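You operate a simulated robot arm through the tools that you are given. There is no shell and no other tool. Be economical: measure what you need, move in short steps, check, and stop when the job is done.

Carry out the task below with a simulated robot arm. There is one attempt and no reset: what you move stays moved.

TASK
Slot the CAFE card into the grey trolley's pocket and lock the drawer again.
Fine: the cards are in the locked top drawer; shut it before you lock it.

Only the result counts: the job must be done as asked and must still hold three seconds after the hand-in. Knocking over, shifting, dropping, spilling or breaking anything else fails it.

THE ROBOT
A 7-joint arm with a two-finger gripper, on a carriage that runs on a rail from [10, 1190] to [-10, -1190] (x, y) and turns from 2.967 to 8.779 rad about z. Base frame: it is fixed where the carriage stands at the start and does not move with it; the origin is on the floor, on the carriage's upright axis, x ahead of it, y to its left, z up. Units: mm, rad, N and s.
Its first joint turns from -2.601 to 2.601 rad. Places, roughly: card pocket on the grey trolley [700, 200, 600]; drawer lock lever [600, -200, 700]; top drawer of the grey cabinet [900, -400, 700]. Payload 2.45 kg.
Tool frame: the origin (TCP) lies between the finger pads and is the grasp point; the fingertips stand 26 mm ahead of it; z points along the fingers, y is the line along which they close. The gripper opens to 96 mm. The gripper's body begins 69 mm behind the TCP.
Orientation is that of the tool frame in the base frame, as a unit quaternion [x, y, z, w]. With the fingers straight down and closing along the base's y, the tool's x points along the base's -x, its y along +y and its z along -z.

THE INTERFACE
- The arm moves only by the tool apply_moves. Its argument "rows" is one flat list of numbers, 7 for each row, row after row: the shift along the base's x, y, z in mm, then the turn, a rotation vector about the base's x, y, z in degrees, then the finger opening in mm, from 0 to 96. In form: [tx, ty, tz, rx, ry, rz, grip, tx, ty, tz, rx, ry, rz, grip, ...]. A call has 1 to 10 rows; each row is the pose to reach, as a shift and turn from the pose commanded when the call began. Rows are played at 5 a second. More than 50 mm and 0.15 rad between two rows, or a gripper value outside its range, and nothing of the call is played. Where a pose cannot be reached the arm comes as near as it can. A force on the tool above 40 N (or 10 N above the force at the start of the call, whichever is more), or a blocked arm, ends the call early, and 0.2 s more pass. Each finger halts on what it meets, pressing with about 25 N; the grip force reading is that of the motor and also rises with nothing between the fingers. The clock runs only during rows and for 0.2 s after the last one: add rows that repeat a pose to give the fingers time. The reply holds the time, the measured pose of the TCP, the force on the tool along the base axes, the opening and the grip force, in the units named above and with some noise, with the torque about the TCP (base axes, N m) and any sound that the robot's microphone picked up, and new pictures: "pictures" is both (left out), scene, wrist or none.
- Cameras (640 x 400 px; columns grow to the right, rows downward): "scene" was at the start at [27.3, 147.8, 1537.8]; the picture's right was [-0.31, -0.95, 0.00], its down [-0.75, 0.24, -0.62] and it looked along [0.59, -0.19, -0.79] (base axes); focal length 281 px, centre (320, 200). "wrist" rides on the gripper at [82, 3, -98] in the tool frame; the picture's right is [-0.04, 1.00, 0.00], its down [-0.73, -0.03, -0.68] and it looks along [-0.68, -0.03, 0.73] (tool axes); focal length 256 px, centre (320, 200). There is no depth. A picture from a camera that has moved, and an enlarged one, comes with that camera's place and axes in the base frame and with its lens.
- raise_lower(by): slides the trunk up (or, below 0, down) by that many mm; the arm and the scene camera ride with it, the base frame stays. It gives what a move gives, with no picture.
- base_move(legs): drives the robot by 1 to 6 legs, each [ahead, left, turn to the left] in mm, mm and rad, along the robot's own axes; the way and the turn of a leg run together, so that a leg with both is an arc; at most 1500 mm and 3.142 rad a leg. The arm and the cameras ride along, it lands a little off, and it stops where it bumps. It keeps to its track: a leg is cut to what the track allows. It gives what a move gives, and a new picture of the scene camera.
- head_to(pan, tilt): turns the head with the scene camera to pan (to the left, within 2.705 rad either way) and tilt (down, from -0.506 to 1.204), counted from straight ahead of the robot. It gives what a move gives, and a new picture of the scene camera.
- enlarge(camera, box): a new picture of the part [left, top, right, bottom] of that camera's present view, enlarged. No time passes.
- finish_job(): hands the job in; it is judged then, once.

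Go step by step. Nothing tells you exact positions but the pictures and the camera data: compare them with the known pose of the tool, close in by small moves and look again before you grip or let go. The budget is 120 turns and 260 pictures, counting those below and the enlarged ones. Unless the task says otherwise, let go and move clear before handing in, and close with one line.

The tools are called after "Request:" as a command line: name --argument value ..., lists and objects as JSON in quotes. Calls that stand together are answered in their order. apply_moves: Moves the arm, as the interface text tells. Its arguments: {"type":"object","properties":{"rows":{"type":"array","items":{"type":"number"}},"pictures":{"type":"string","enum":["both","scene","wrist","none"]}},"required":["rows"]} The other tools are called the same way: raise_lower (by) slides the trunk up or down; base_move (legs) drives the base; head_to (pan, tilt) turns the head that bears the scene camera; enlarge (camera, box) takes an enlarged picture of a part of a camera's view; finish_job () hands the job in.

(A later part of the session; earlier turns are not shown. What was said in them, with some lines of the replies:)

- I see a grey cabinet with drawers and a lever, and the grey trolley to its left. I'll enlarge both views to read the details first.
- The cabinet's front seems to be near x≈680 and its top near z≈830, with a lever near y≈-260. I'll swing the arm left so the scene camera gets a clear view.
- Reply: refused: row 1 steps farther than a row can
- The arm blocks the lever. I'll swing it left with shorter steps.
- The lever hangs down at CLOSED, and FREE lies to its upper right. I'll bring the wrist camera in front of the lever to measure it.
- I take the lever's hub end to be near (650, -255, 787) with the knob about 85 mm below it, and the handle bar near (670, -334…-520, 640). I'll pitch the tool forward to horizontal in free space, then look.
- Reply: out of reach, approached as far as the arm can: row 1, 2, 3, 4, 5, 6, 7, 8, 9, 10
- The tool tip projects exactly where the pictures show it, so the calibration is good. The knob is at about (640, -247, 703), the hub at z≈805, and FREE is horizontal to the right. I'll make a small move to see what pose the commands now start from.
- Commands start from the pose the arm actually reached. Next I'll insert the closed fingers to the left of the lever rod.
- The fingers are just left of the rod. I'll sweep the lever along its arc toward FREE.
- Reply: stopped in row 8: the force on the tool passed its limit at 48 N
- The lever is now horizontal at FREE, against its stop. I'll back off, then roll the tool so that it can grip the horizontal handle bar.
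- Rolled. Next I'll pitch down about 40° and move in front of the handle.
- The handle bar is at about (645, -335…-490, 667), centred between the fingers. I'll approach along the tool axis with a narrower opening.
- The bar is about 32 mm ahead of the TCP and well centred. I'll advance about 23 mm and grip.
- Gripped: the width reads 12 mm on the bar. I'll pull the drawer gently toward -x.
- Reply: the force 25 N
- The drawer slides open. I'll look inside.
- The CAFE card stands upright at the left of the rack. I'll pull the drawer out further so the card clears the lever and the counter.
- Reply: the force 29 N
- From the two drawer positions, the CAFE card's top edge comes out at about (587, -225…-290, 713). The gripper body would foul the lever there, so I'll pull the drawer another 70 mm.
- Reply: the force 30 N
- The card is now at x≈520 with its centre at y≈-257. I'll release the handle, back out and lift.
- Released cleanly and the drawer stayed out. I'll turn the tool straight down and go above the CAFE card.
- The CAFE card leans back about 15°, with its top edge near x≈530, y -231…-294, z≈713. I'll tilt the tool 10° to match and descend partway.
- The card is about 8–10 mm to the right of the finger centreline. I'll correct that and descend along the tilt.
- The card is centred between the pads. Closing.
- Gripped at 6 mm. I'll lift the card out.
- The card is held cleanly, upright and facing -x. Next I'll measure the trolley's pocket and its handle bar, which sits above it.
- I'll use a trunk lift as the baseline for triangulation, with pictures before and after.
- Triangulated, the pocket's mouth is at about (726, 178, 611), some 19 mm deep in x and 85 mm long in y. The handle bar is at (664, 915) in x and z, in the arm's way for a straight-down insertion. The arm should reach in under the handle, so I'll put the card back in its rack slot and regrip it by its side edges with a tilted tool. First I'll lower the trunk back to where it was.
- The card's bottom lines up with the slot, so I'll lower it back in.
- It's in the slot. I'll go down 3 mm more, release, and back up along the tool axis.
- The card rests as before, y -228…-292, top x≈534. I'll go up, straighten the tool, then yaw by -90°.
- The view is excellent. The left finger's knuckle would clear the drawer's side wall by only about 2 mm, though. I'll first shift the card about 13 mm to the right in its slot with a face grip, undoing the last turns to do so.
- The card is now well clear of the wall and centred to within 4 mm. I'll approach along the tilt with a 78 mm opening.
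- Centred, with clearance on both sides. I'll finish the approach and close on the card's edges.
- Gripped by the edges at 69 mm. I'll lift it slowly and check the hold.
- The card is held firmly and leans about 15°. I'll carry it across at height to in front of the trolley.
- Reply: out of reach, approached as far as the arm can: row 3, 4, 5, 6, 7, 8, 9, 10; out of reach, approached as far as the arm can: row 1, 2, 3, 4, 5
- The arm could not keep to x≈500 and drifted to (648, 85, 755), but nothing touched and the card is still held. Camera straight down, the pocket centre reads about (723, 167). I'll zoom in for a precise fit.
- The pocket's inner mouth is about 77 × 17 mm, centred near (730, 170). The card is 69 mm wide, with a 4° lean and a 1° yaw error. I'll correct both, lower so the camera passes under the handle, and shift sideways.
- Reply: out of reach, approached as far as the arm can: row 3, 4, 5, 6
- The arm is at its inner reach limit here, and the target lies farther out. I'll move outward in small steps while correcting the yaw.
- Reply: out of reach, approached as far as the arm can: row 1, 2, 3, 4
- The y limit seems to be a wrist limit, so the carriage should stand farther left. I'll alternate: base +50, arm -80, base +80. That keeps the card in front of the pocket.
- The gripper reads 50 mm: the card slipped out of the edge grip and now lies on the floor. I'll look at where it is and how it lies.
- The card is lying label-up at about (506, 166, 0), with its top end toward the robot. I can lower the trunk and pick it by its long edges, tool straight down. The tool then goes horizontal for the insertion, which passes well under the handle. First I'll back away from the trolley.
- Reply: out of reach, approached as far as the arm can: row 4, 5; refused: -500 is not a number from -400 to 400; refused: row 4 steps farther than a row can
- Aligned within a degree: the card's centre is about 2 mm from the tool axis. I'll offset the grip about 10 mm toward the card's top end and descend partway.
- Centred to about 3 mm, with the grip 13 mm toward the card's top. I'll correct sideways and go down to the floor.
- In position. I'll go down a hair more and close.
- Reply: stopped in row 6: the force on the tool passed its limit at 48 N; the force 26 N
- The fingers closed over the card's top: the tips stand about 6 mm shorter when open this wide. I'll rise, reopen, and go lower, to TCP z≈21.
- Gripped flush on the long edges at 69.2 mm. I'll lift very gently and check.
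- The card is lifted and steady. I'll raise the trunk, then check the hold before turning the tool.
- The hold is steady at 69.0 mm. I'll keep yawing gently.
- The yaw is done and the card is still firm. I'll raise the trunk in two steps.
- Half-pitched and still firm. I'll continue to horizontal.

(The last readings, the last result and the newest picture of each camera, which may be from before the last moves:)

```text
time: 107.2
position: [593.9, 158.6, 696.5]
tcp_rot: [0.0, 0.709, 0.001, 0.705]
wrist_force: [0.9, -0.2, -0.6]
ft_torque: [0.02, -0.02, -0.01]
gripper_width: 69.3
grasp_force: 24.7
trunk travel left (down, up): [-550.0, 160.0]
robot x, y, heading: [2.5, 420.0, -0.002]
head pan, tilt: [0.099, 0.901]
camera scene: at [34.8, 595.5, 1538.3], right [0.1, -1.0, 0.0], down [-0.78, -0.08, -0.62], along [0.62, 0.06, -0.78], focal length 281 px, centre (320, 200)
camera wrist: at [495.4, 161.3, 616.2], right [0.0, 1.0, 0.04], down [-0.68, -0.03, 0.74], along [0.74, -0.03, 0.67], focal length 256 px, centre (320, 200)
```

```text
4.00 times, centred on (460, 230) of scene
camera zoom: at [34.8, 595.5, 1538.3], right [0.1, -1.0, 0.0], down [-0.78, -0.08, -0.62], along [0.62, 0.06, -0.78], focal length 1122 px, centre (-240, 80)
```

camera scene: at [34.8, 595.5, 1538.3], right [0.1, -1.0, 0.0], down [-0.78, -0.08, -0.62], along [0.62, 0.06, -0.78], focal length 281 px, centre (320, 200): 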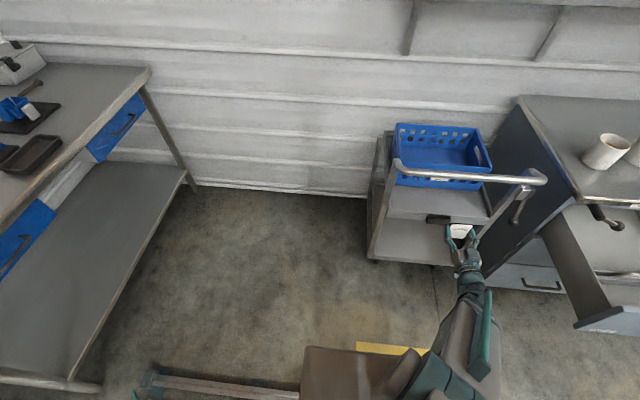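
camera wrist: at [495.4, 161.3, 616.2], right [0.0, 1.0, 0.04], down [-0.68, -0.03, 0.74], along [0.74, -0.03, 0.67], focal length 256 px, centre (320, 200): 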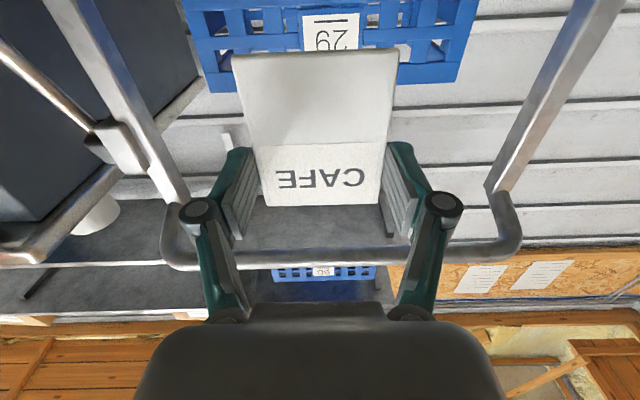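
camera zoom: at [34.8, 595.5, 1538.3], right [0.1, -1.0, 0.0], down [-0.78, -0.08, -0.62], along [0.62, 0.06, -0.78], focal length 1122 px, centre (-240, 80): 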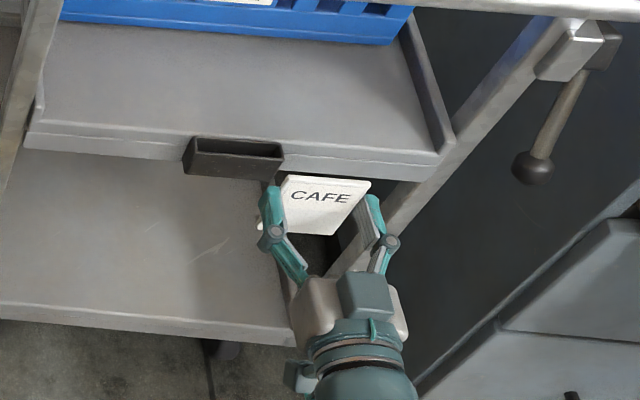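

Horizontal, with the label facing the robot and a firm hold. Combining views, the pocket mouth is at about (731, 175, 603). I'll approach in front of it, staying above the rim.

Request:
apply_moves --rows '[2, 1, 0, 0, 0, 0, 0, 8, 3, 0, 0, 0, 0, 0, 20, 6, 0, 0, 0, 0, 0, 34, 9, 0, 0, 0, 0, 0, 48, 12, 0, 0, 0, 0, 0, 62, 14, 0, 0, 0, 0, 0, 74, 16, 0, 0, 0, 0, 0, 82, 17, 0, 0, 0, 0, 0, 86, 17, 0, 0, 0, 0, 0]' --pictures "both"

Request:
enlarge --camera "scene" --box '[396, 190, 492, 250]'

Request:
enlarge --camera "wrist" --box '[160, 0, 480, 200]'

```text
time: 109.2
position: [677.7, 174.0, 698.0]
tcp_rot: [0.001, 0.71, 0.0, 0.704]
wrist_force: [-0.5, 0.8, -1.5]
ft_torque: [-0.05, 0.0, -0.01]
gripper_width: 69.6
grasp_force: 25.2
trunk travel left (down, up): [-550.0, 160.0]
robot x, y, heading: [2.1, 417.9, -0.002]
head pan, tilt: [0.099, 0.901]
camera scene: at [34.8, 595.5, 1538.3], right [0.1, -1.0, 0.0], down [-0.78, -0.08, -0.62], along [0.62, 0.06, -0.78], focal length 281 px, centre (320, 200)
camera wrist: at [579.6, 178.2, 617.2], right [0.0, 1.0, 0.04], down [-0.67, -0.03, 0.74], along [0.74, -0.03, 0.67], focal length 256 px, centre (320, 200)
```

scene: 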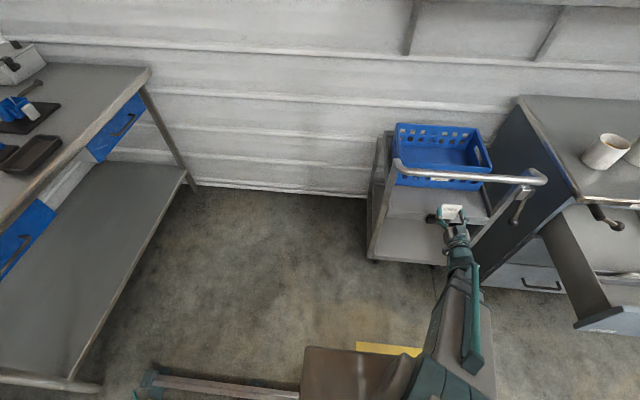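
wrist: 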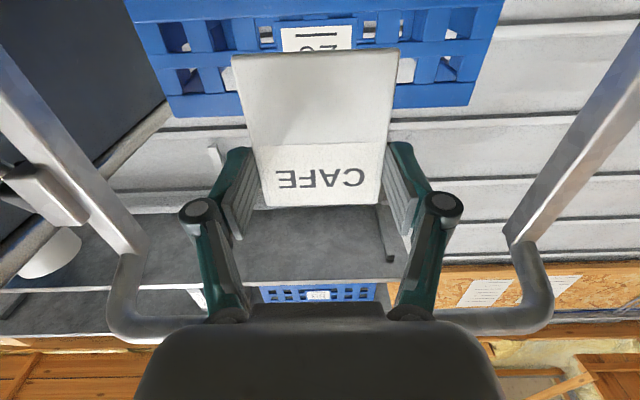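

```text
6.67 times, centred on (444, 220) of scene
camera zoom: at [34.8, 595.5, 1538.3], right [0.1, -1.0, 0.0], down [-0.78, -0.08, -0.62], along [0.62, 0.06, -0.78], focal length 1870 px, centre (-507, 67)
```

zoom: 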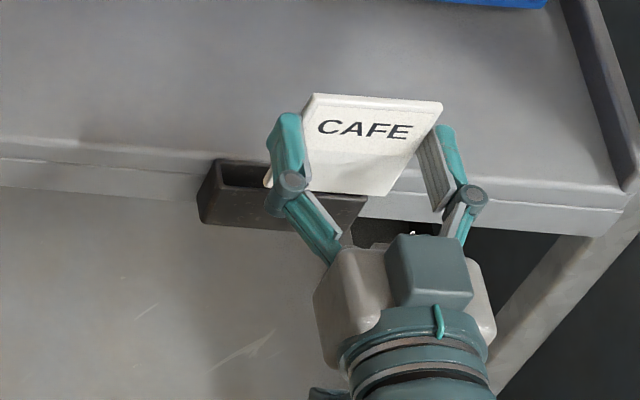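

```text
2.00 times, centred on (320, 100) of wrist
camera zoom: at [579.6, 178.2, 617.2], right [0.0, 1.0, 0.04], down [-0.67, -0.03, 0.74], along [0.74, -0.03, 0.67], focal length 512 px, centre (320, 400)
```

zoom: 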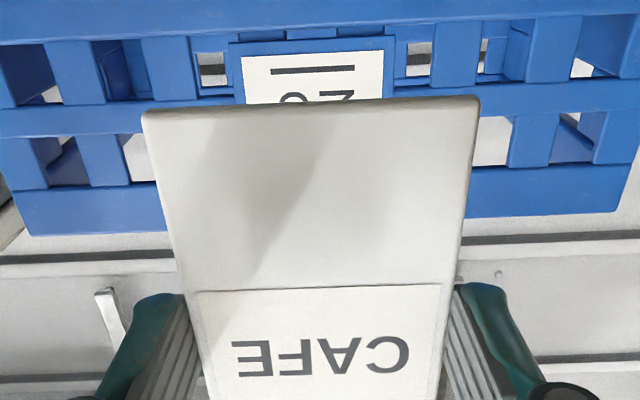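

The card is aligned in y by my estimate. I'll move over the pocket with the card's bottom about 10 mm above the rim, then compare directly.

Request:
apply_moves --rows '[2, 0, 0, 0, 0, 0, 0, 8, 0, -2, 0, 0, 0, 0, 16, 0, -6, 0, 0, 0, 0, 24, 0, -11, 0, 0, 0, 0, 31, 0, -17, 0, 0, 0, 0, 35, 0, -22, 0, 0, 0, 0, 36, 0, -25, 0, 0, 0, 0, 36, 0, -26, 0, 0, 0, 0]' --pictures "scene"

Request:
enlarge --camera "scene" --box '[412, 195, 476, 235]'

```text
time: 111.0
position: [715.6, 176.6, 672.3]
tcp_rot: [0.001, 0.709, -0.001, 0.705]
wrist_force: [0.2, -0.1, 1.0]
ft_torque: [0.01, 0.03, -0.03]
gripper_width: 69.2
grasp_force: 24.8
trunk travel left (down, up): [-550.0, 160.0]
robot x, y, heading: [-0.7, 414.6, -0.007]
head pan, tilt: [0.099, 0.901]
camera scene: at [34.8, 595.5, 1538.3], right [0.1, -1.0, 0.0], down [-0.78, -0.08, -0.62], along [0.62, 0.06, -0.78], focal length 281 px, centre (320, 200)
```

scene: 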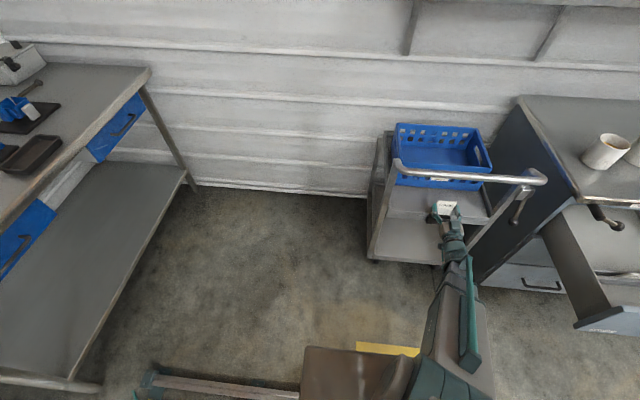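

```text
10.00 times, centred on (444, 215) of scene
camera zoom: at [34.8, 595.5, 1538.3], right [0.1, -1.0, 0.0], down [-0.78, -0.08, -0.62], along [0.62, 0.06, -0.78], focal length 2806 px, centre (-920, 50)
```

zoom: 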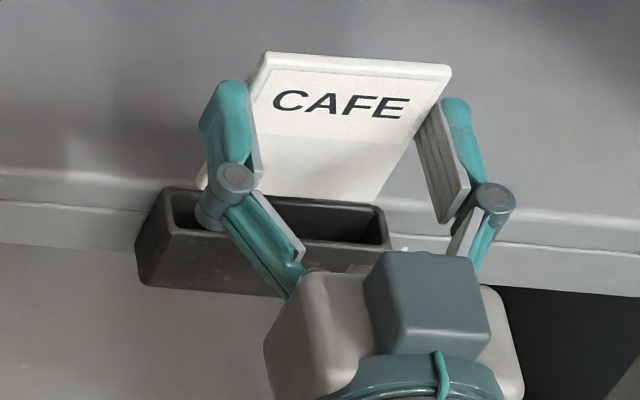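

The card needs about 2–3 mm to the right and about 2.5 mm back. I'll correct and lower to just at the rim.

Request:
apply_moves --rows '[-1.2, -1.2, -1, 0, 0, 0, 0, -2.5, -2.5, -4, 0, 0, 0, 0, -2.5, -2.5, -8, 0, 0, 0, 0, -2.5, -2.5, -10, 0, 0, 0, 0]' --pictures "none"

Request:
enlarge --camera "scene" --box '[412, 195, 476, 235]'

```text
time: 112.0
position: [713.1, 173.9, 662.6]
tcp_rot: [0.002, 0.709, -0.001, 0.705]
wrist_force: [-1.0, 0.5, -0.4]
ft_torque: [0.0, 0.02, 0.03]
gripper_width: 69.1
grasp_force: 24.9
trunk travel left (down, up): [-550.0, 160.0]
robot x, y, heading: [7.1, 414.4, -0.003]
head pan, tilt: [0.099, 0.901]
```

```text
10.00 times, centred on (444, 215) of scene
camera zoom: at [34.8, 595.5, 1538.3], right [0.1, -1.0, 0.0], down [-0.78, -0.08, -0.62], along [0.62, 0.06, -0.78], focal length 2806 px, centre (-920, 50)
```

zoom: 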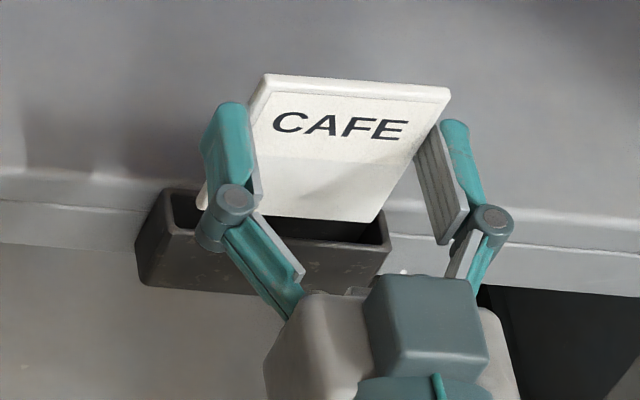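

It looks centred over the mouth. I'll lower slowly into the pocket.

Request:
apply_moves --rows '[0, 0.5, -2, 0, 0, 0, 0, 0, 1, -5, 0, 0, 0, 0, 0, 1, -9, 0, 0, 0, 0, 0, 1, -13, 0, 0, 0, 0, 0, 1, -16, 0, 0, 0, 0]' --pictures "none"

Request:
enlarge --camera "scene" --box '[412, 195, 476, 235]'

```text
time: 113.2
position: [711.7, 174.8, 645.5]
tcp_rot: [0.001, 0.709, -0.001, 0.705]
wrist_force: [-1.7, -0.2, -0.5]
ft_torque: [-0.01, 0.01, -0.01]
gripper_width: 69.1
grasp_force: 25.3
trunk travel left (down, up): [-550.0, 160.0]
robot x, y, heading: [2.3, 416.4, -0.001]
head pan, tilt: [0.099, 0.901]
```

```text
10.00 times, centred on (444, 215) of scene
camera zoom: at [34.8, 595.5, 1538.3], right [0.1, -1.0, 0.0], down [-0.78, -0.08, -0.62], along [0.62, 0.06, -0.78], focal length 2806 px, centre (-920, 50)
```

zoom: 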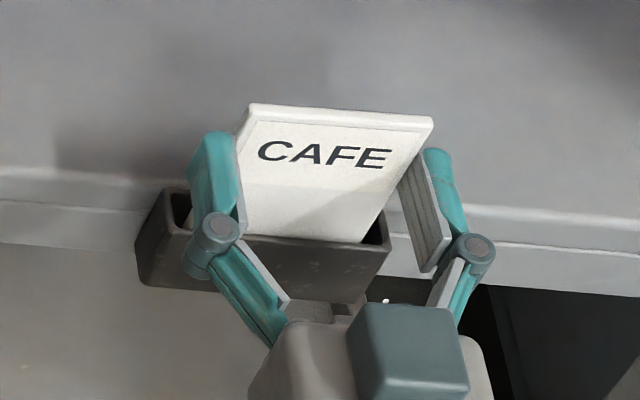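

The card has entered the pocket with no contact force. I'll continue down.

Request:
apply_moves --rows '[0, 0, -4, 0, 0, 0, 0, 0, 0, -8, 0, 0, 0, 0, 0, 0, -12, 0, 0, 0, 0, 0, 0, -16, 0, 0, 0, 0, 0, 0, -18, 0, 0, 0, 0]' --pictures "none"

Request:
enlarge --camera "scene" --box '[412, 195, 476, 235]'

```text
time: 114.5
position: [713.4, 174.1, 629.2]
tcp_rot: [0.001, 0.709, 0.0, 0.705]
wrist_force: [0.5, -0.4, 0.2]
ft_torque: [-0.01, -0.04, -0.03]
gripper_width: 68.8
grasp_force: 25.0
trunk travel left (down, up): [-550.0, 160.0]
robot x, y, heading: [-0.6, 418.8, -0.003]
head pan, tilt: [0.099, 0.901]
```

```text
10.00 times, centred on (444, 215) of scene
camera zoom: at [34.8, 595.5, 1538.3], right [0.1, -1.0, 0.0], down [-0.78, -0.08, -0.62], along [0.62, 0.06, -0.78], focal length 2806 px, centre (-920, 50)
```

zoom: 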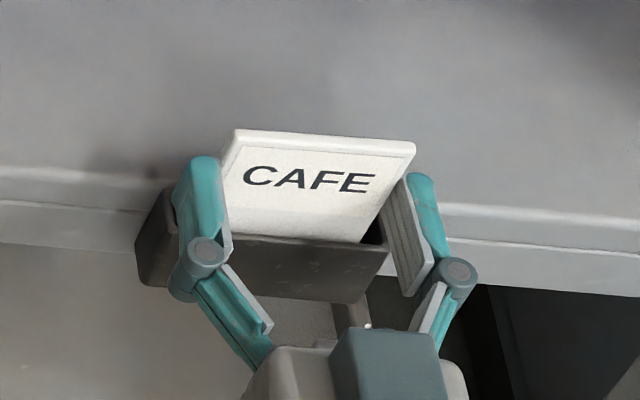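

Request:
apply_moves --rows '[0, 0, -2, 0, 0, 0, 0, 0, 0, -4, 0, 0, 0, 0, 0, 0, -6, 0, 0, 0, 0, 0, 0, -8, 0, 0, 0, 0]' --pictures "none"

Request:
enlarge --camera "scene" --box '[412, 195, 476, 235]'

```text
time: 115.5
position: [712.8, 173.6, 620.5]
tcp_rot: [0.001, 0.71, 0.0, 0.704]
wrist_force: [-1.2, -0.2, -1.2]
ft_torque: [0.02, 0.0, 0.01]
gripper_width: 69.2
grasp_force: 25.0
trunk travel left (down, up): [-550.0, 160.0]
robot x, y, heading: [4.0, 419.2, 0.0]
head pan, tilt: [0.099, 0.901]
```

```text
10.00 times, centred on (444, 215) of scene
camera zoom: at [34.8, 595.5, 1538.3], right [0.1, -1.0, 0.0], down [-0.78, -0.08, -0.62], along [0.62, 0.06, -0.78], focal length 2806 px, centre (-920, 50)
```

zoom: 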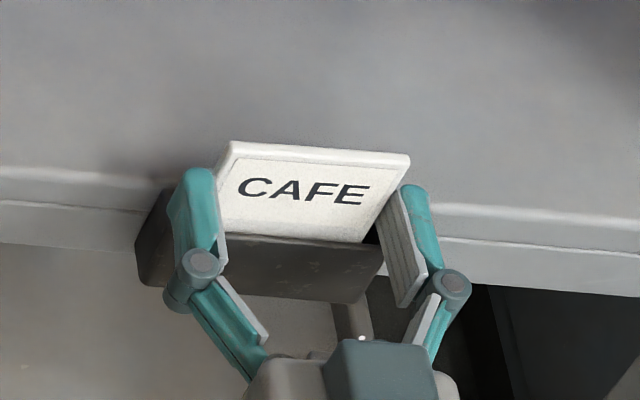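

The card is about 37 mm deep, with no contact force. I'll release and back straight out.

Request:
apply_moves --rows '[0, 0, 0, 0, 0, 0, 71, 0, 0, 0, 0, 0, 0, 75, 0, 0, 0, 0, 0, 0, 82, 0, 0, 0, 0, 0, 0, 86, -15, 0, 0, 0, 0, 0, 86, -40, 0, 0, 0, 0, 0, 86, -70, 0, 5, 0, 0, 0, 86, -100, 0, 10, 0, 0, 0, 86]' --pictures "both"

Request:
enlarge --camera "scene" --box '[404, 190, 484, 240]'

```text
time: 117.2
position: [608.7, 175.3, 631.1]
tcp_rot: [0.001, 0.709, -0.001, 0.706]
wrist_force: [0.5, -0.6, 0.1]
ft_torque: [-0.04, 0.0, 0.04]
gripper_width: 86.2
grasp_force: 0.0
trunk travel left (down, up): [-550.0, 160.0]
robot x, y, heading: [5.7, 417.0, 0.002]
head pan, tilt: [0.099, 0.901]
camera scene: at [34.8, 595.6, 1538.3], right [0.1, -1.0, 0.0], down [-0.78, -0.08, -0.62], along [0.62, 0.06, -0.78], focal length 281 px, centre (320, 200)
camera wrist: at [510.6, 177.9, 549.9], right [0.0, 1.0, 0.04], down [-0.67, -0.03, 0.74], along [0.74, -0.03, 0.67], focal length 256 px, centre (320, 200)
```

scene: 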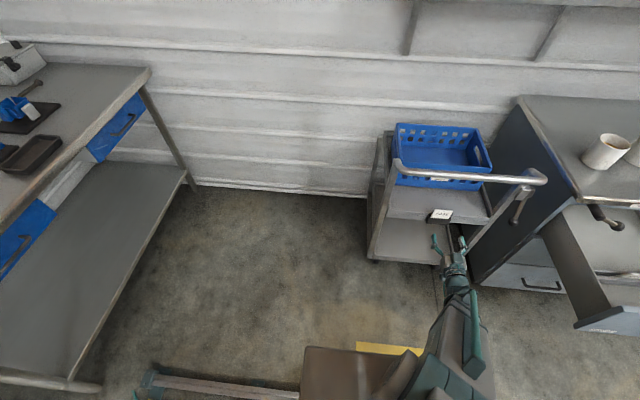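
wrist: 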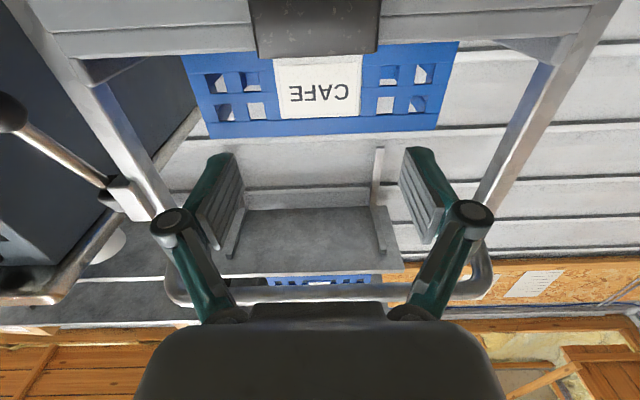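

```text
8.00 times, centred on (444, 215) of scene
camera zoom: at [34.8, 595.6, 1538.3], right [0.1, -1.0, 0.0], down [-0.78, -0.08, -0.62], along [0.62, 0.06, -0.78], focal length 2244 px, centre (-672, 80)
```

zoom: 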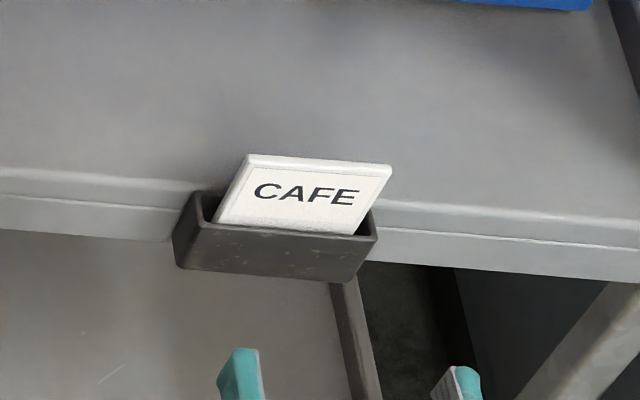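

The CAFE card sits in the pocket. Next is the drawer. I'll roll the tool back for the handle grip and drive the carriage back right.

Request:
apply_moves --rows '[-5, 0, 3, 8.5, 0, 0, 60, -10, 0, 6, 17, 0, 0, 50, -15, 0, 9, 25.5, 0, 0, 40, -20, 0, 12, 34, 0, 0, 40, -25, 0, 15, 42.5, 0, 0, 40, -30, 0, 18, 51, 0, 0, 40, -30, 0, 20, 59.5, 0, 0, 40, -30, 0, 20, 68, 0, 0, 40, -30, 0, 20, 76.5, 0, 0, 40, -30, 0, 20, 85, 0, 0, 40]' --pictures "none"

Request:
base_move --legs '[[0, -265, 0]]'

```text
time: 119.5
position: [580.8, 173.2, 649.1]
tcp_rot: [0.477, 0.522, 0.48, 0.519]
wrist_force: [0.2, 0.7, 0.4]
ft_torque: [0.0, -0.01, 0.03]
gripper_width: 40.2
grasp_force: 0.0
trunk travel left (down, up): [-550.0, 160.0]
robot x, y, heading: [1.2, 416.4, -0.004]
head pan, tilt: [0.099, 0.901]
```

```text
time: 121.3
position: [579.6, -93.2, 650.0]
tcp_rot: [0.476, 0.525, 0.478, 0.519]
wrist_force: [0.2, -0.2, 1.2]
ft_torque: [-0.02, -0.01, -0.01]
gripper_width: 39.8
grasp_force: 0.1
trunk travel left (down, up): [-550.0, 160.0]
robot x, y, heading: [1.1, 149.4, 0.003]
head pan, tilt: [0.099, 0.901]
camera scene: at [32.3, 327.6, 1538.3], right [0.1, -1.0, 0.0], down [-0.78, -0.08, -0.62], along [0.62, 0.06, -0.78], focal length 281 px, centre (320, 200)
```

scene: 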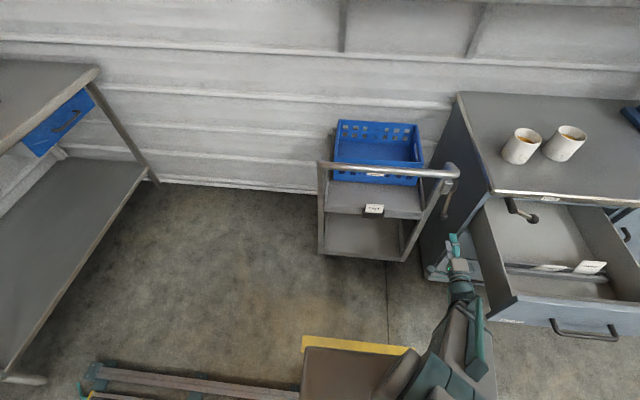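

Request:
apply_moves --rows '[-3, 0, 27, 0.5, 4.3, 0, 40, -6, 0, 54, 1, 8.6, 0, 40, -9, 0, 81, 1.5, 12.9, 0, 40, -12, 0, 108, 2, 17.2, 0, 40, -15, 0, 135, 2.5, 21.5, 0, 40, -18, 0, 162, 3, 25.8, 0, 40, -21, 0, 189, 3.5, 30, 0, 40, -24, 0, 216, 4, 34, 0, 40, -27, 0, 243, 4.5, 38.5, 0, 40, -30, 0, 265, 5, 43, 0, 40]' --pictures "none"

Request:
apply_moves --rows '[-28, -33, 0, 0, 0, 0, 40, -56, -66, 0, 0, 0, 0, 40, -84, -99, 0, 0, 0, 0, 40, -112, -132, 0, 0, 0, 0, 40, -140, -165, 0, 0, 0, 0, 40, -168, -198, 0, 0, 0, 0, 40, -196, -231, 0, 0, 0, 0, 40, -224, -260, 0, 0, 0, 0, 40, -252, -285, 0, 0, 0, 0, 40, -280, -300, 0, 0, 0, 0, 40]' --pictures "scene"

```text
time: 123.5
position: [588.9, -115.6, 914.9]
tcp_rot: [0.641, 0.656, 0.294, 0.269]
wrist_force: [0.5, 1.2, -0.1]
ft_torque: [-0.01, 0.0, -0.03]
gripper_width: 40.1
grasp_force: 0.1
out of reach, approached as far as the arm can: row 4, 5, 6, 7, 8, 9, 10
trunk travel left (down, up): [-550.0, 160.0]
robot x, y, heading: [0.0, 149.8, 0.0]
head pan, tilt: [0.099, 0.901]
```

```text
time: 125.8
position: [305.5, -416.9, 918.6]
tcp_rot: [0.64, 0.657, 0.293, 0.27]
wrist_force: [0.6, 0.7, 0.5]
ft_torque: [0.01, -0.01, 0.02]
gripper_width: 40.0
grasp_force: 0.0
trunk travel left (down, up): [-550.0, 160.0]
robot x, y, heading: [2.7, 148.4, 0.002]
head pan, tilt: [0.099, 0.901]
camera scene: at [32.3, 327.7, 1538.3], right [0.1, -1.0, 0.0], down [-0.78, -0.08, -0.62], along [0.62, 0.06, -0.78], focal length 281 px, centre (320, 200)
```

scene: 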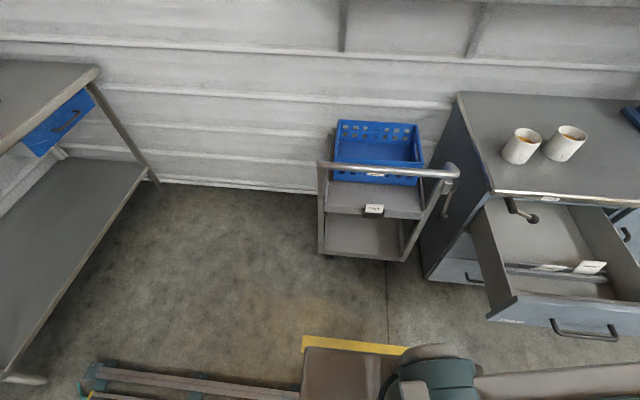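

Request:
apply_moves --rows '[-30, 6, 0, 0, 0, 0, 40, -64, 13, -15, 0, 0, 0, 40, -64, 13, -60, 0, 0, 0, 40, -64, 13, -105, 0, 0, 0, 38, -64, 13, -150, 0, 0, 0, 38, -60, 13, -190, 0, 0, 0, 38]' --pictures "wrist"

Request:
enlarge --camera "wrist" --box '[200, 60, 440, 210]'

```text
time: 127.2
position: [245.3, -403.8, 725.6]
tcp_rot: [0.641, 0.656, 0.294, 0.271]
wrist_force: [0.1, -0.1, 0.0]
ft_torque: [-0.01, -0.01, 0.01]
gripper_width: 37.9
grasp_force: 0.1
trunk travel left (down, up): [-550.0, 160.0]
robot x, y, heading: [0.5, 149.3, -0.004]
head pan, tilt: [0.099, 0.901]
camera wrist: at [173.4, -326.5, 796.9], right [0.68, -0.03, 0.73], down [-0.49, -0.76, 0.43], along [0.54, -0.65, -0.53], focal length 256 px, centre (320, 200)
```

wrist: 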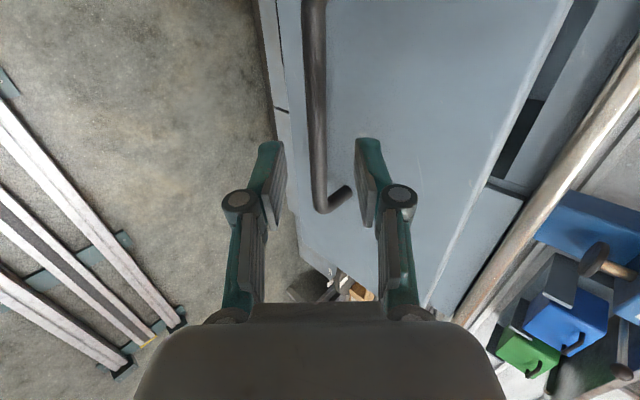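

```text
2.67 times, centred on (320, 135) of wrist
camera zoom: at [173.4, -326.5, 796.9], right [0.68, -0.03, 0.73], down [-0.49, -0.76, 0.43], along [0.54, -0.65, -0.53], focal length 683 px, centre (320, 373)
```

zoom: 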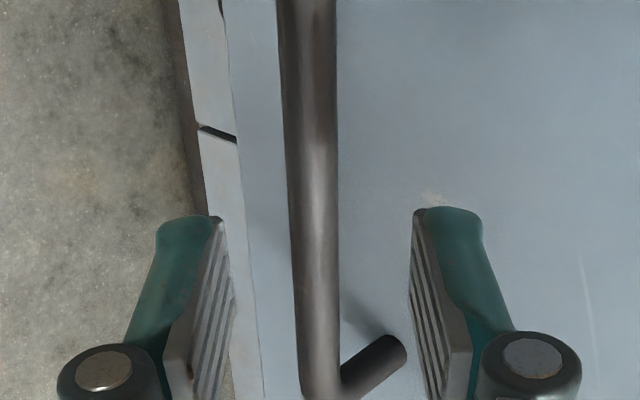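

The bar is centred between the fingers. I'll advance and grip it.

Request:
apply_moves --rows '[16, 0, -17, 0, 0, 0, 38, 31, 0, -34, 0, 0, 0, 38, 45, 0, -50, 0, 0, 0, 38, 45, 0, -50, 0, 0, 0, 20, 45, 0, -50, 0, 0, 0, 5, 45, 0, -50, 0, 0, 0, 0]' --pictures "wrist"

```text
time: 128.6
position: [290.2, -404.4, 675.2]
tcp_rot: [0.64, 0.656, 0.293, 0.272]
wrist_force: [2.5, -1.3, 15.0]
ft_torque: [0.67, -0.04, -0.37]
gripper_width: 12.5
grasp_force: 39.8
trunk travel left (down, up): [-550.0, 160.0]
robot x, y, heading: [0.9, 149.6, -0.002]
head pan, tilt: [0.099, 0.901]
camera wrist: at [218.2, -326.2, 746.9], right [0.68, -0.03, 0.73], down [-0.49, -0.76, 0.42], along [0.54, -0.65, -0.53], focal length 256 px, centre (320, 200)
```

wrist: 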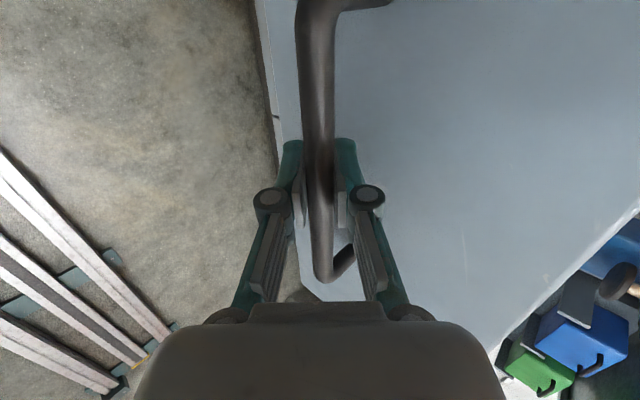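

Gripped. I'll push the drawer shut smoothly.

Request:
apply_moves --rows '[5, 0, 0, 0, 0, 0, 0, 20, 0, 0, 0, 0, 0, 0, 45, 0, 0, 0, 0, 0, 0, 70, 0, 0, 0, 0, 0, 0, 95, 0, 0, 0, 0, 0, 0, 120, 0, 0, 0, 0, 0, 0, 145, 0, 0, 0, 0, 0, 0, 170, 0, 0, 0, 0, 0, 0, 190, 0, 0, 0, 0, 0, 0, 200, 0, 0, 0, 0, 0, 0]' --pictures "none"

Request:
apply_moves --rows '[8, 0, 0, 0, 0, 0, 0, 25, 0, 0, 0, 0, 0, 0, 45, 0, 0, 0, 0, 0, 0, 65, 0, 0, 0, 0, 0, 0, 85, 0, 0, 0, 0, 0, 0, 105, 0, 0, 0, 0, 0, 0, 120, 0, 0, 0, 0, 0, 0, 130, 0, 0, 0, 0, 0, 0, 137, 0, 0, 0, 0, 0, 0, 142, 0, 0, 0, 0, 0, 0]' --pictures "scene"

Request:
enlarge --camera "scene" --box '[450, 160, 610, 260]'

```text
time: 130.8
position: [491.9, -404.6, 675.5]
tcp_rot: [0.64, 0.656, 0.294, 0.27]
wrist_force: [-0.3, 13.8, -3.1]
ft_torque: [0.97, -0.04, -0.13]
gripper_width: 12.6
grasp_force: 39.2
trunk travel left (down, up): [-550.0, 160.0]
robot x, y, heading: [4.0, 151.0, 0.002]
head pan, tilt: [0.099, 0.901]
```

```text
time: 132.9
position: [632.6, -406.1, 676.2]
tcp_rot: [0.64, 0.657, 0.293, 0.27]
wrist_force: [1.9, 0.0, -9.1]
ft_torque: [0.41, 0.02, -0.7]
gripper_width: 12.7
grasp_force: 38.9
trunk travel left (down, up): [-550.0, 160.0]
robot x, y, heading: [1.5, 149.6, 0.002]
head pan, tilt: [0.099, 0.901]
camera scene: at [33.1, 326.9, 1538.4], right [0.1, -1.0, 0.0], down [-0.78, -0.08, -0.62], along [0.62, 0.06, -0.78], focal length 281 px, centre (320, 200)
```

scene: 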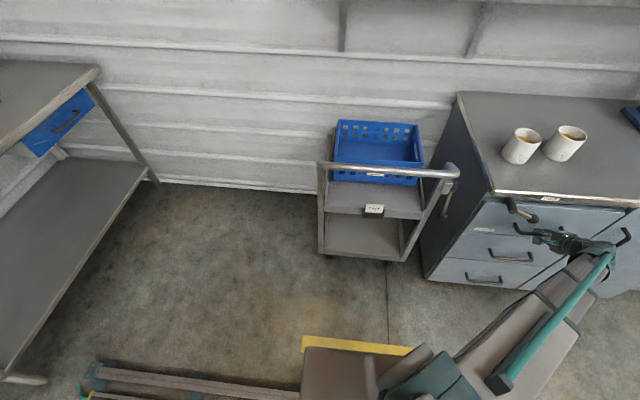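

```text
4.00 times, centred on (530, 210) of scene
camera zoom: at [33.1, 326.9, 1538.4], right [0.1, -1.0, 0.0], down [-0.78, -0.08, -0.62], along [0.62, 0.06, -0.78], focal length 1122 px, centre (-520, 160)
```

zoom: 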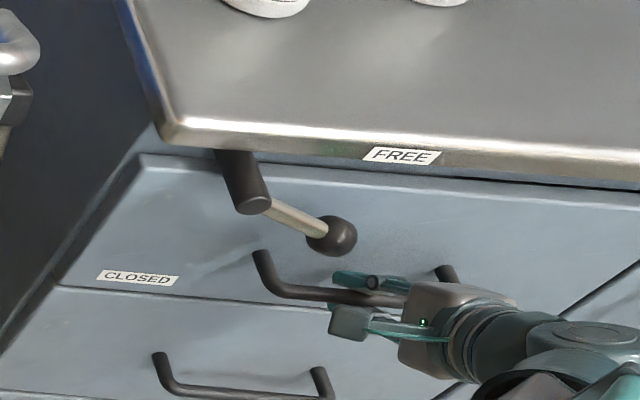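

It's back at about the closed position. I'll press a bit further to confirm it meets its stop.

Request:
apply_moves --rows '[3, 0, 0, 0, 0, 0, 0, 6, 0, 0, 0, 0, 0, 0, 9, 0, 0, 0, 0, 0, 0, 12, 0, 0, 0, 0, 0, 0, 15, 0, 0, 0, 0, 0, 0]' --pictures "none"

```text
time: 133.8
position: [635.0, -404.9, 676.4]
tcp_rot: [0.643, 0.655, 0.292, 0.269]
wrist_force: [-5.1, -0.9, 2.7]
ft_torque: [0.76, 0.1, -0.11]
gripper_width: 12.6
grasp_force: 39.5
trunk travel left (down, up): [-550.0, 160.0]
robot x, y, heading: [0.2, 149.3, -0.003]
head pan, tilt: [0.099, 0.901]
stopped in row 4: the force on the tool passed its limit at 44 N (the readings are from after the stop); the commanded pose is now the measured one
```

The drawer is against its stop. I'll release the handle, back off, and level the tool.

Request:
apply_moves --rows '[0, 0, 0, 0, 0, 0, 20, 0, 0, 0, 0, 0, 0, 38, 0, 0, 0, 0, 0, 0, 40, -20, 0, 20, 0, 0, 0, 40, -45, 0, 45, 0, 0, 0, 40, -75, 0, 70, 0, 0, 0, 30, -90, 0, 80, 0, 0, 0, 10, -95, 0, 80, 0, 0, 0, 0]' --pictures "none"

Request:
apply_moves --rows '[0, 10, 0, 0, -4.5, 0, 0, 0, 20, 0, 0, -9, 0, 0, 0, 30, 0, 0, -13.5, 0, 0, 0, 40, 0, 0, -18, 0, 0, 0, 50, 0, 0, -22.5, 0, 0, 0, 60, 0, 0, -27, 0, 0, 0, 70, 0, 0, -31.5, 0, 0, 0, 80, 0, 0, -36, 0, 0, 0, 85, 0, 0, -40, 0, 0, 0, 90, 0, 0, -44, 0, 0]' --pictures "scene"

```text
time: 135.6
position: [541.2, -407.3, 755.9]
tcp_rot: [0.641, 0.657, 0.292, 0.269]
wrist_force: [-0.8, 0.0, -1.2]
ft_torque: [-0.01, -0.02, -0.03]
gripper_width: 0.0
grasp_force: 25.0
trunk travel left (down, up): [-550.0, 160.0]
robot x, y, heading: [-0.4, 145.7, -0.006]
head pan, tilt: [0.099, 0.901]
```

```text
time: 137.8
position: [540.7, -316.5, 754.2]
tcp_rot: [0.486, 0.508, 0.51, 0.495]
wrist_force: [0.5, -0.8, -0.1]
ft_torque: [-0.02, 0.02, -0.03]
gripper_width: 0.0
grasp_force: 25.1
trunk travel left (down, up): [-550.0, 160.0]
robot x, y, heading: [5.9, 147.9, -0.005]
head pan, tilt: [0.099, 0.901]
camera scene: at [32.7, 327.6, 1538.3], right [0.1, -1.0, 0.0], down [-0.78, -0.08, -0.62], along [0.62, 0.06, -0.78], focal length 281 px, centre (320, 200)
```

scene: 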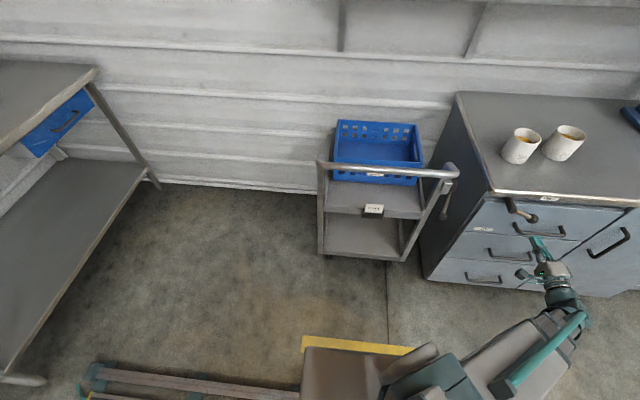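

The tool is level, with the closed fingers ready as a pusher. The lever seems to have sagged a bit below FREE, so I'll check its present angle.

Request:
enlarge --camera "scene" --box '[460, 170, 588, 250]'

Request:
enlarge --camera "wrist" --box '[0, 0, 640, 400]'

```text
5.00 times, centred on (524, 210) of scene
camera zoom: at [32.7, 327.6, 1538.3], right [0.1, -1.0, 0.0], down [-0.78, -0.08, -0.62], along [0.62, 0.06, -0.78], focal length 1403 px, centre (-700, 150)
```

zoom: 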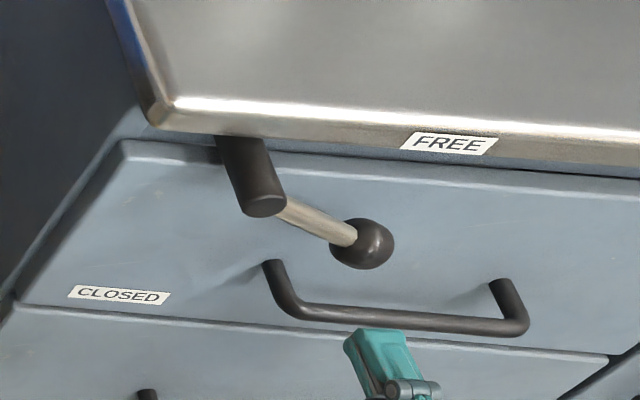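

```text
1.00 times, centred on (320, 200) of wrist (not enlarged: the box is as wide or as high as the picture)
camera zoom: at [440.0, -238.6, 755.7], right [-0.01, -0.03, 1.0], down [-0.65, -0.76, -0.03], along [0.76, -0.65, -0.01], focal length 256 px, centre (320, 200)
```

zoom: 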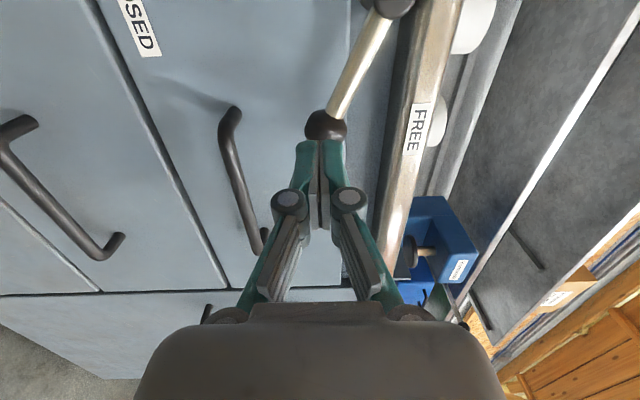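

The lever now hangs at about 62° from vertical, with the knob near (640, -328, 760). I'll put the closed fingers above the rod and sweep it down to CLOSED.

Request:
apply_moves --rows '[0, 4, 26, 0, 0, 0, 0, 0, 4, 52, 0, 0, 0, 0, 40, 4, 52, 0, 0, 0, 0, 82, 4, 52, 0, 0, 0, 0, 83, 4, 52, 0, 0, 0, 0]' --pictures "both"

Request:
enlarge --camera "scene" --box '[460, 170, 588, 250]'

```text
time: 139.0
position: [621.7, -309.7, 807.0]
tcp_rot: [0.486, 0.508, 0.509, 0.496]
wrist_force: [-0.1, 0.1, 0.6]
ft_torque: [0.0, 0.01, 0.01]
gripper_width: 0.0
grasp_force: 24.6
trunk travel left (down, up): [-550.0, 160.0]
robot x, y, heading: [0.4, 149.9, -0.006]
head pan, tilt: [0.099, 0.901]
camera scene: at [33.0, 327.7, 1538.3], right [0.1, -1.0, 0.0], down [-0.78, -0.08, -0.62], along [0.62, 0.06, -0.78], focal length 281 px, centre (320, 200)
camera wrist: at [521.1, -233.1, 808.8], right [-0.01, -0.03, 1.0], down [-0.65, -0.76, -0.03], along [0.76, -0.65, -0.01], focal length 256 px, centre (320, 200)
```

scene: 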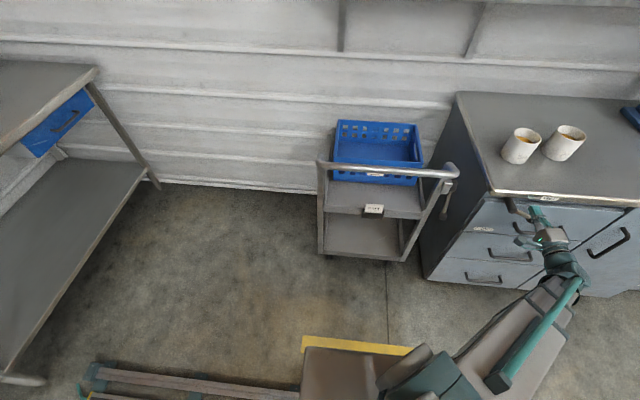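
wrist: 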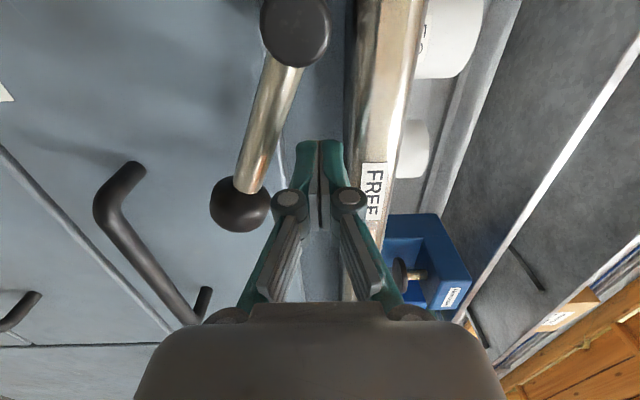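

```text
5.00 times, centred on (524, 210) of scene
camera zoom: at [33.0, 327.7, 1538.3], right [0.1, -1.0, 0.0], down [-0.78, -0.08, -0.62], along [0.62, 0.06, -0.78], focal length 1403 px, centre (-700, 150)
```

zoom: 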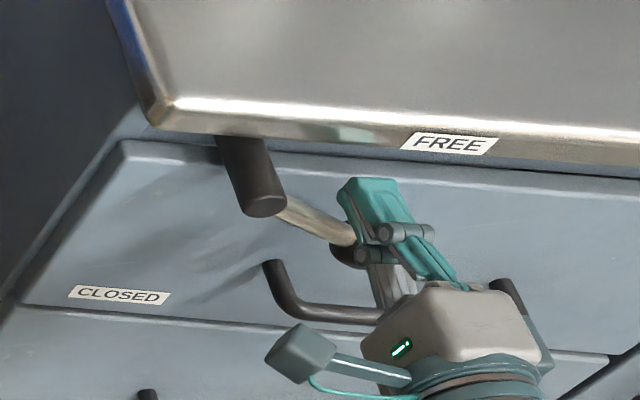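

The fingers are above the rod. Sweeping down toward CLOSED.

Request:
apply_moves --rows '[0, 3, -12, 0, 0, 0, 0, 0, 4, -28, 0, 0, 0, 0, 0, 10, -39, 0, 0, 0, 0, 0, 18, -49, 0, 0, 0, 0, 0, 28, -57, 0, 0, 0, 0, 0, 38, -62, 0, 0, 0, 0, 0, 45, -64.5, 0, 0, 0, 0, 0, 51, -66, 0, 0, 0, 0, 0, 56, -66, 0, 0, 0, 0]' --pictures "wrist"

Request:
enlarge --camera "scene" --box '[460, 170, 588, 250]'

```text
time: 141.1
position: [622.4, -266.0, 743.0]
tcp_rot: [0.491, 0.503, 0.507, 0.498]
wrist_force: [0.2, -5.6, 0.0]
ft_torque: [0.01, 0.06, -0.08]
gripper_width: 5.9
grasp_force: 28.8
trunk travel left (down, up): [-550.0, 160.0]
robot x, y, heading: [-2.0, 148.0, -0.006]
head pan, tilt: [0.099, 0.901]
stopped in row 9: the force on the tool passed its limit at 42 N (the readings are from after the stop); the commanded pose is now the measured one
camera wrist: at [523.7, -186.5, 743.6], right [-0.01, -0.04, 1.0], down [-0.66, -0.75, -0.04], along [0.75, -0.66, -0.01], focal length 256 px, centre (320, 200)
```

wrist: 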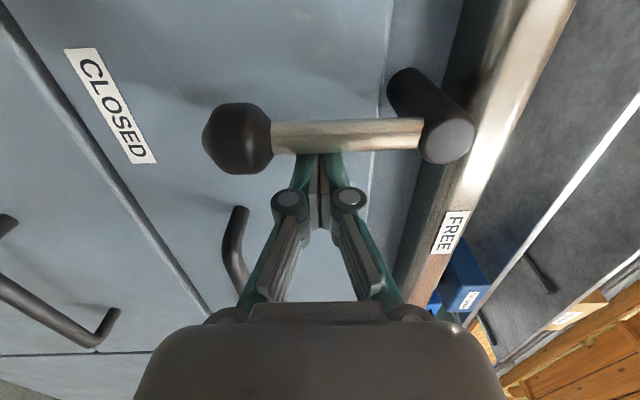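

```text
5.00 times, centred on (524, 210) of scene
camera zoom: at [33.2, 326.8, 1538.1], right [0.09, -1.0, 0.0], down [-0.78, -0.07, -0.62], along [0.62, 0.06, -0.78], focal length 1403 px, centre (-700, 150)
```

zoom: 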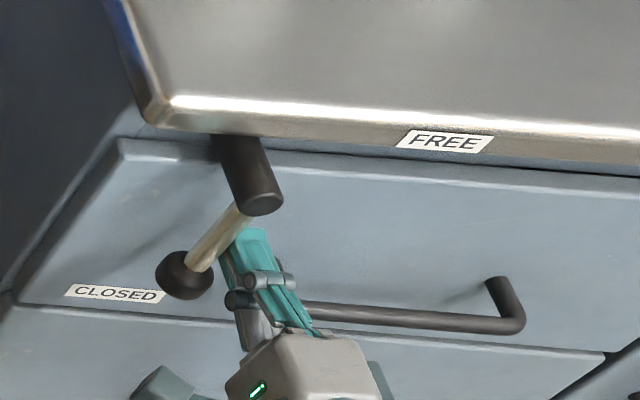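

The lever is vertical at CLOSED, against its stop. I'll back off to the right, then out.

Request:
apply_moves --rows '[0, -8, 0, 0, 0, 0, 0, 0, -18, 0, 0, 0, 0, 0, -30, -18, 0, 0, 0, 0, 0, -65, -18, 0, 0, 0, 0, 0, -80, -30, 0, 0, 0, 0, 0, -80, -60, 0, 0, 0, 0, 0, -80, -90, 0, 0, 0, 0, 0, -80, -120, 0, 0, 0, 0, 0]' --pictures "scene"

Request:
enlarge --camera "scene" --box '[440, 170, 568, 250]'

Request:
enlarge --camera "scene" --box '[324, 170, 420, 230]'

```text
time: 142.9
position: [543.0, -383.7, 742.4]
tcp_rot: [0.489, 0.504, 0.508, 0.499]
wrist_force: [-0.3, 0.9, -0.1]
ft_torque: [-0.03, -0.07, 0.01]
gripper_width: 0.0
grasp_force: 27.9
trunk travel left (down, up): [-550.0, 160.0]
robot x, y, heading: [-1.6, 148.8, -0.001]
head pan, tilt: [0.099, 0.901]
camera scene: at [33.0, 326.9, 1538.3], right [0.09, -1.0, 0.0], down [-0.78, -0.07, -0.62], along [0.62, 0.06, -0.78], focal length 281 px, centre (320, 200)
```

scene: 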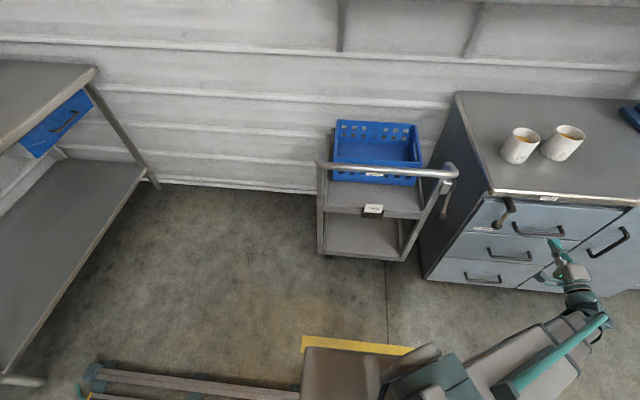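

```text
5.00 times, centred on (504, 210) of scene
camera zoom: at [33.0, 326.9, 1538.3], right [0.09, -1.0, 0.0], down [-0.78, -0.07, -0.62], along [0.62, 0.06, -0.78], focal length 1403 px, centre (-600, 150)
```

zoom: 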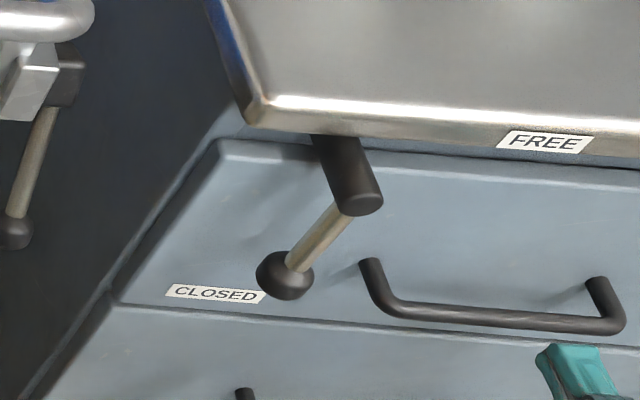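

```text
6.67 times, centred on (372, 200) of scene
camera zoom: at [33.0, 326.9, 1538.3], right [0.09, -1.0, 0.0], down [-0.78, -0.07, -0.62], along [0.62, 0.06, -0.78], focal length 1870 px, centre (-27, 200)
```

zoom: 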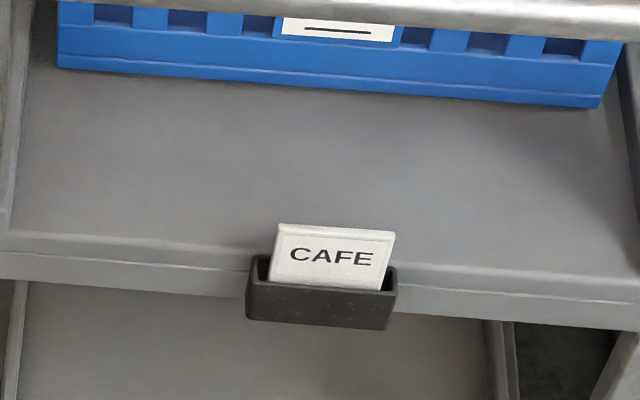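

The lever is back exactly at its starting CLOSED position, the drawer is shut, and the CAFE card stands in the trolley pocket. The gripper is clear, so I'm handing in.

Request:
finish_job

```text
The job is handed in.
```

The CAFE card is in the grey trolley's pocket with its label facing out. The drawer is shut and the lever is back at CLOSED. On the way the card slipped from the gripper and fell to the floor once; I picked it up and slotted it in.
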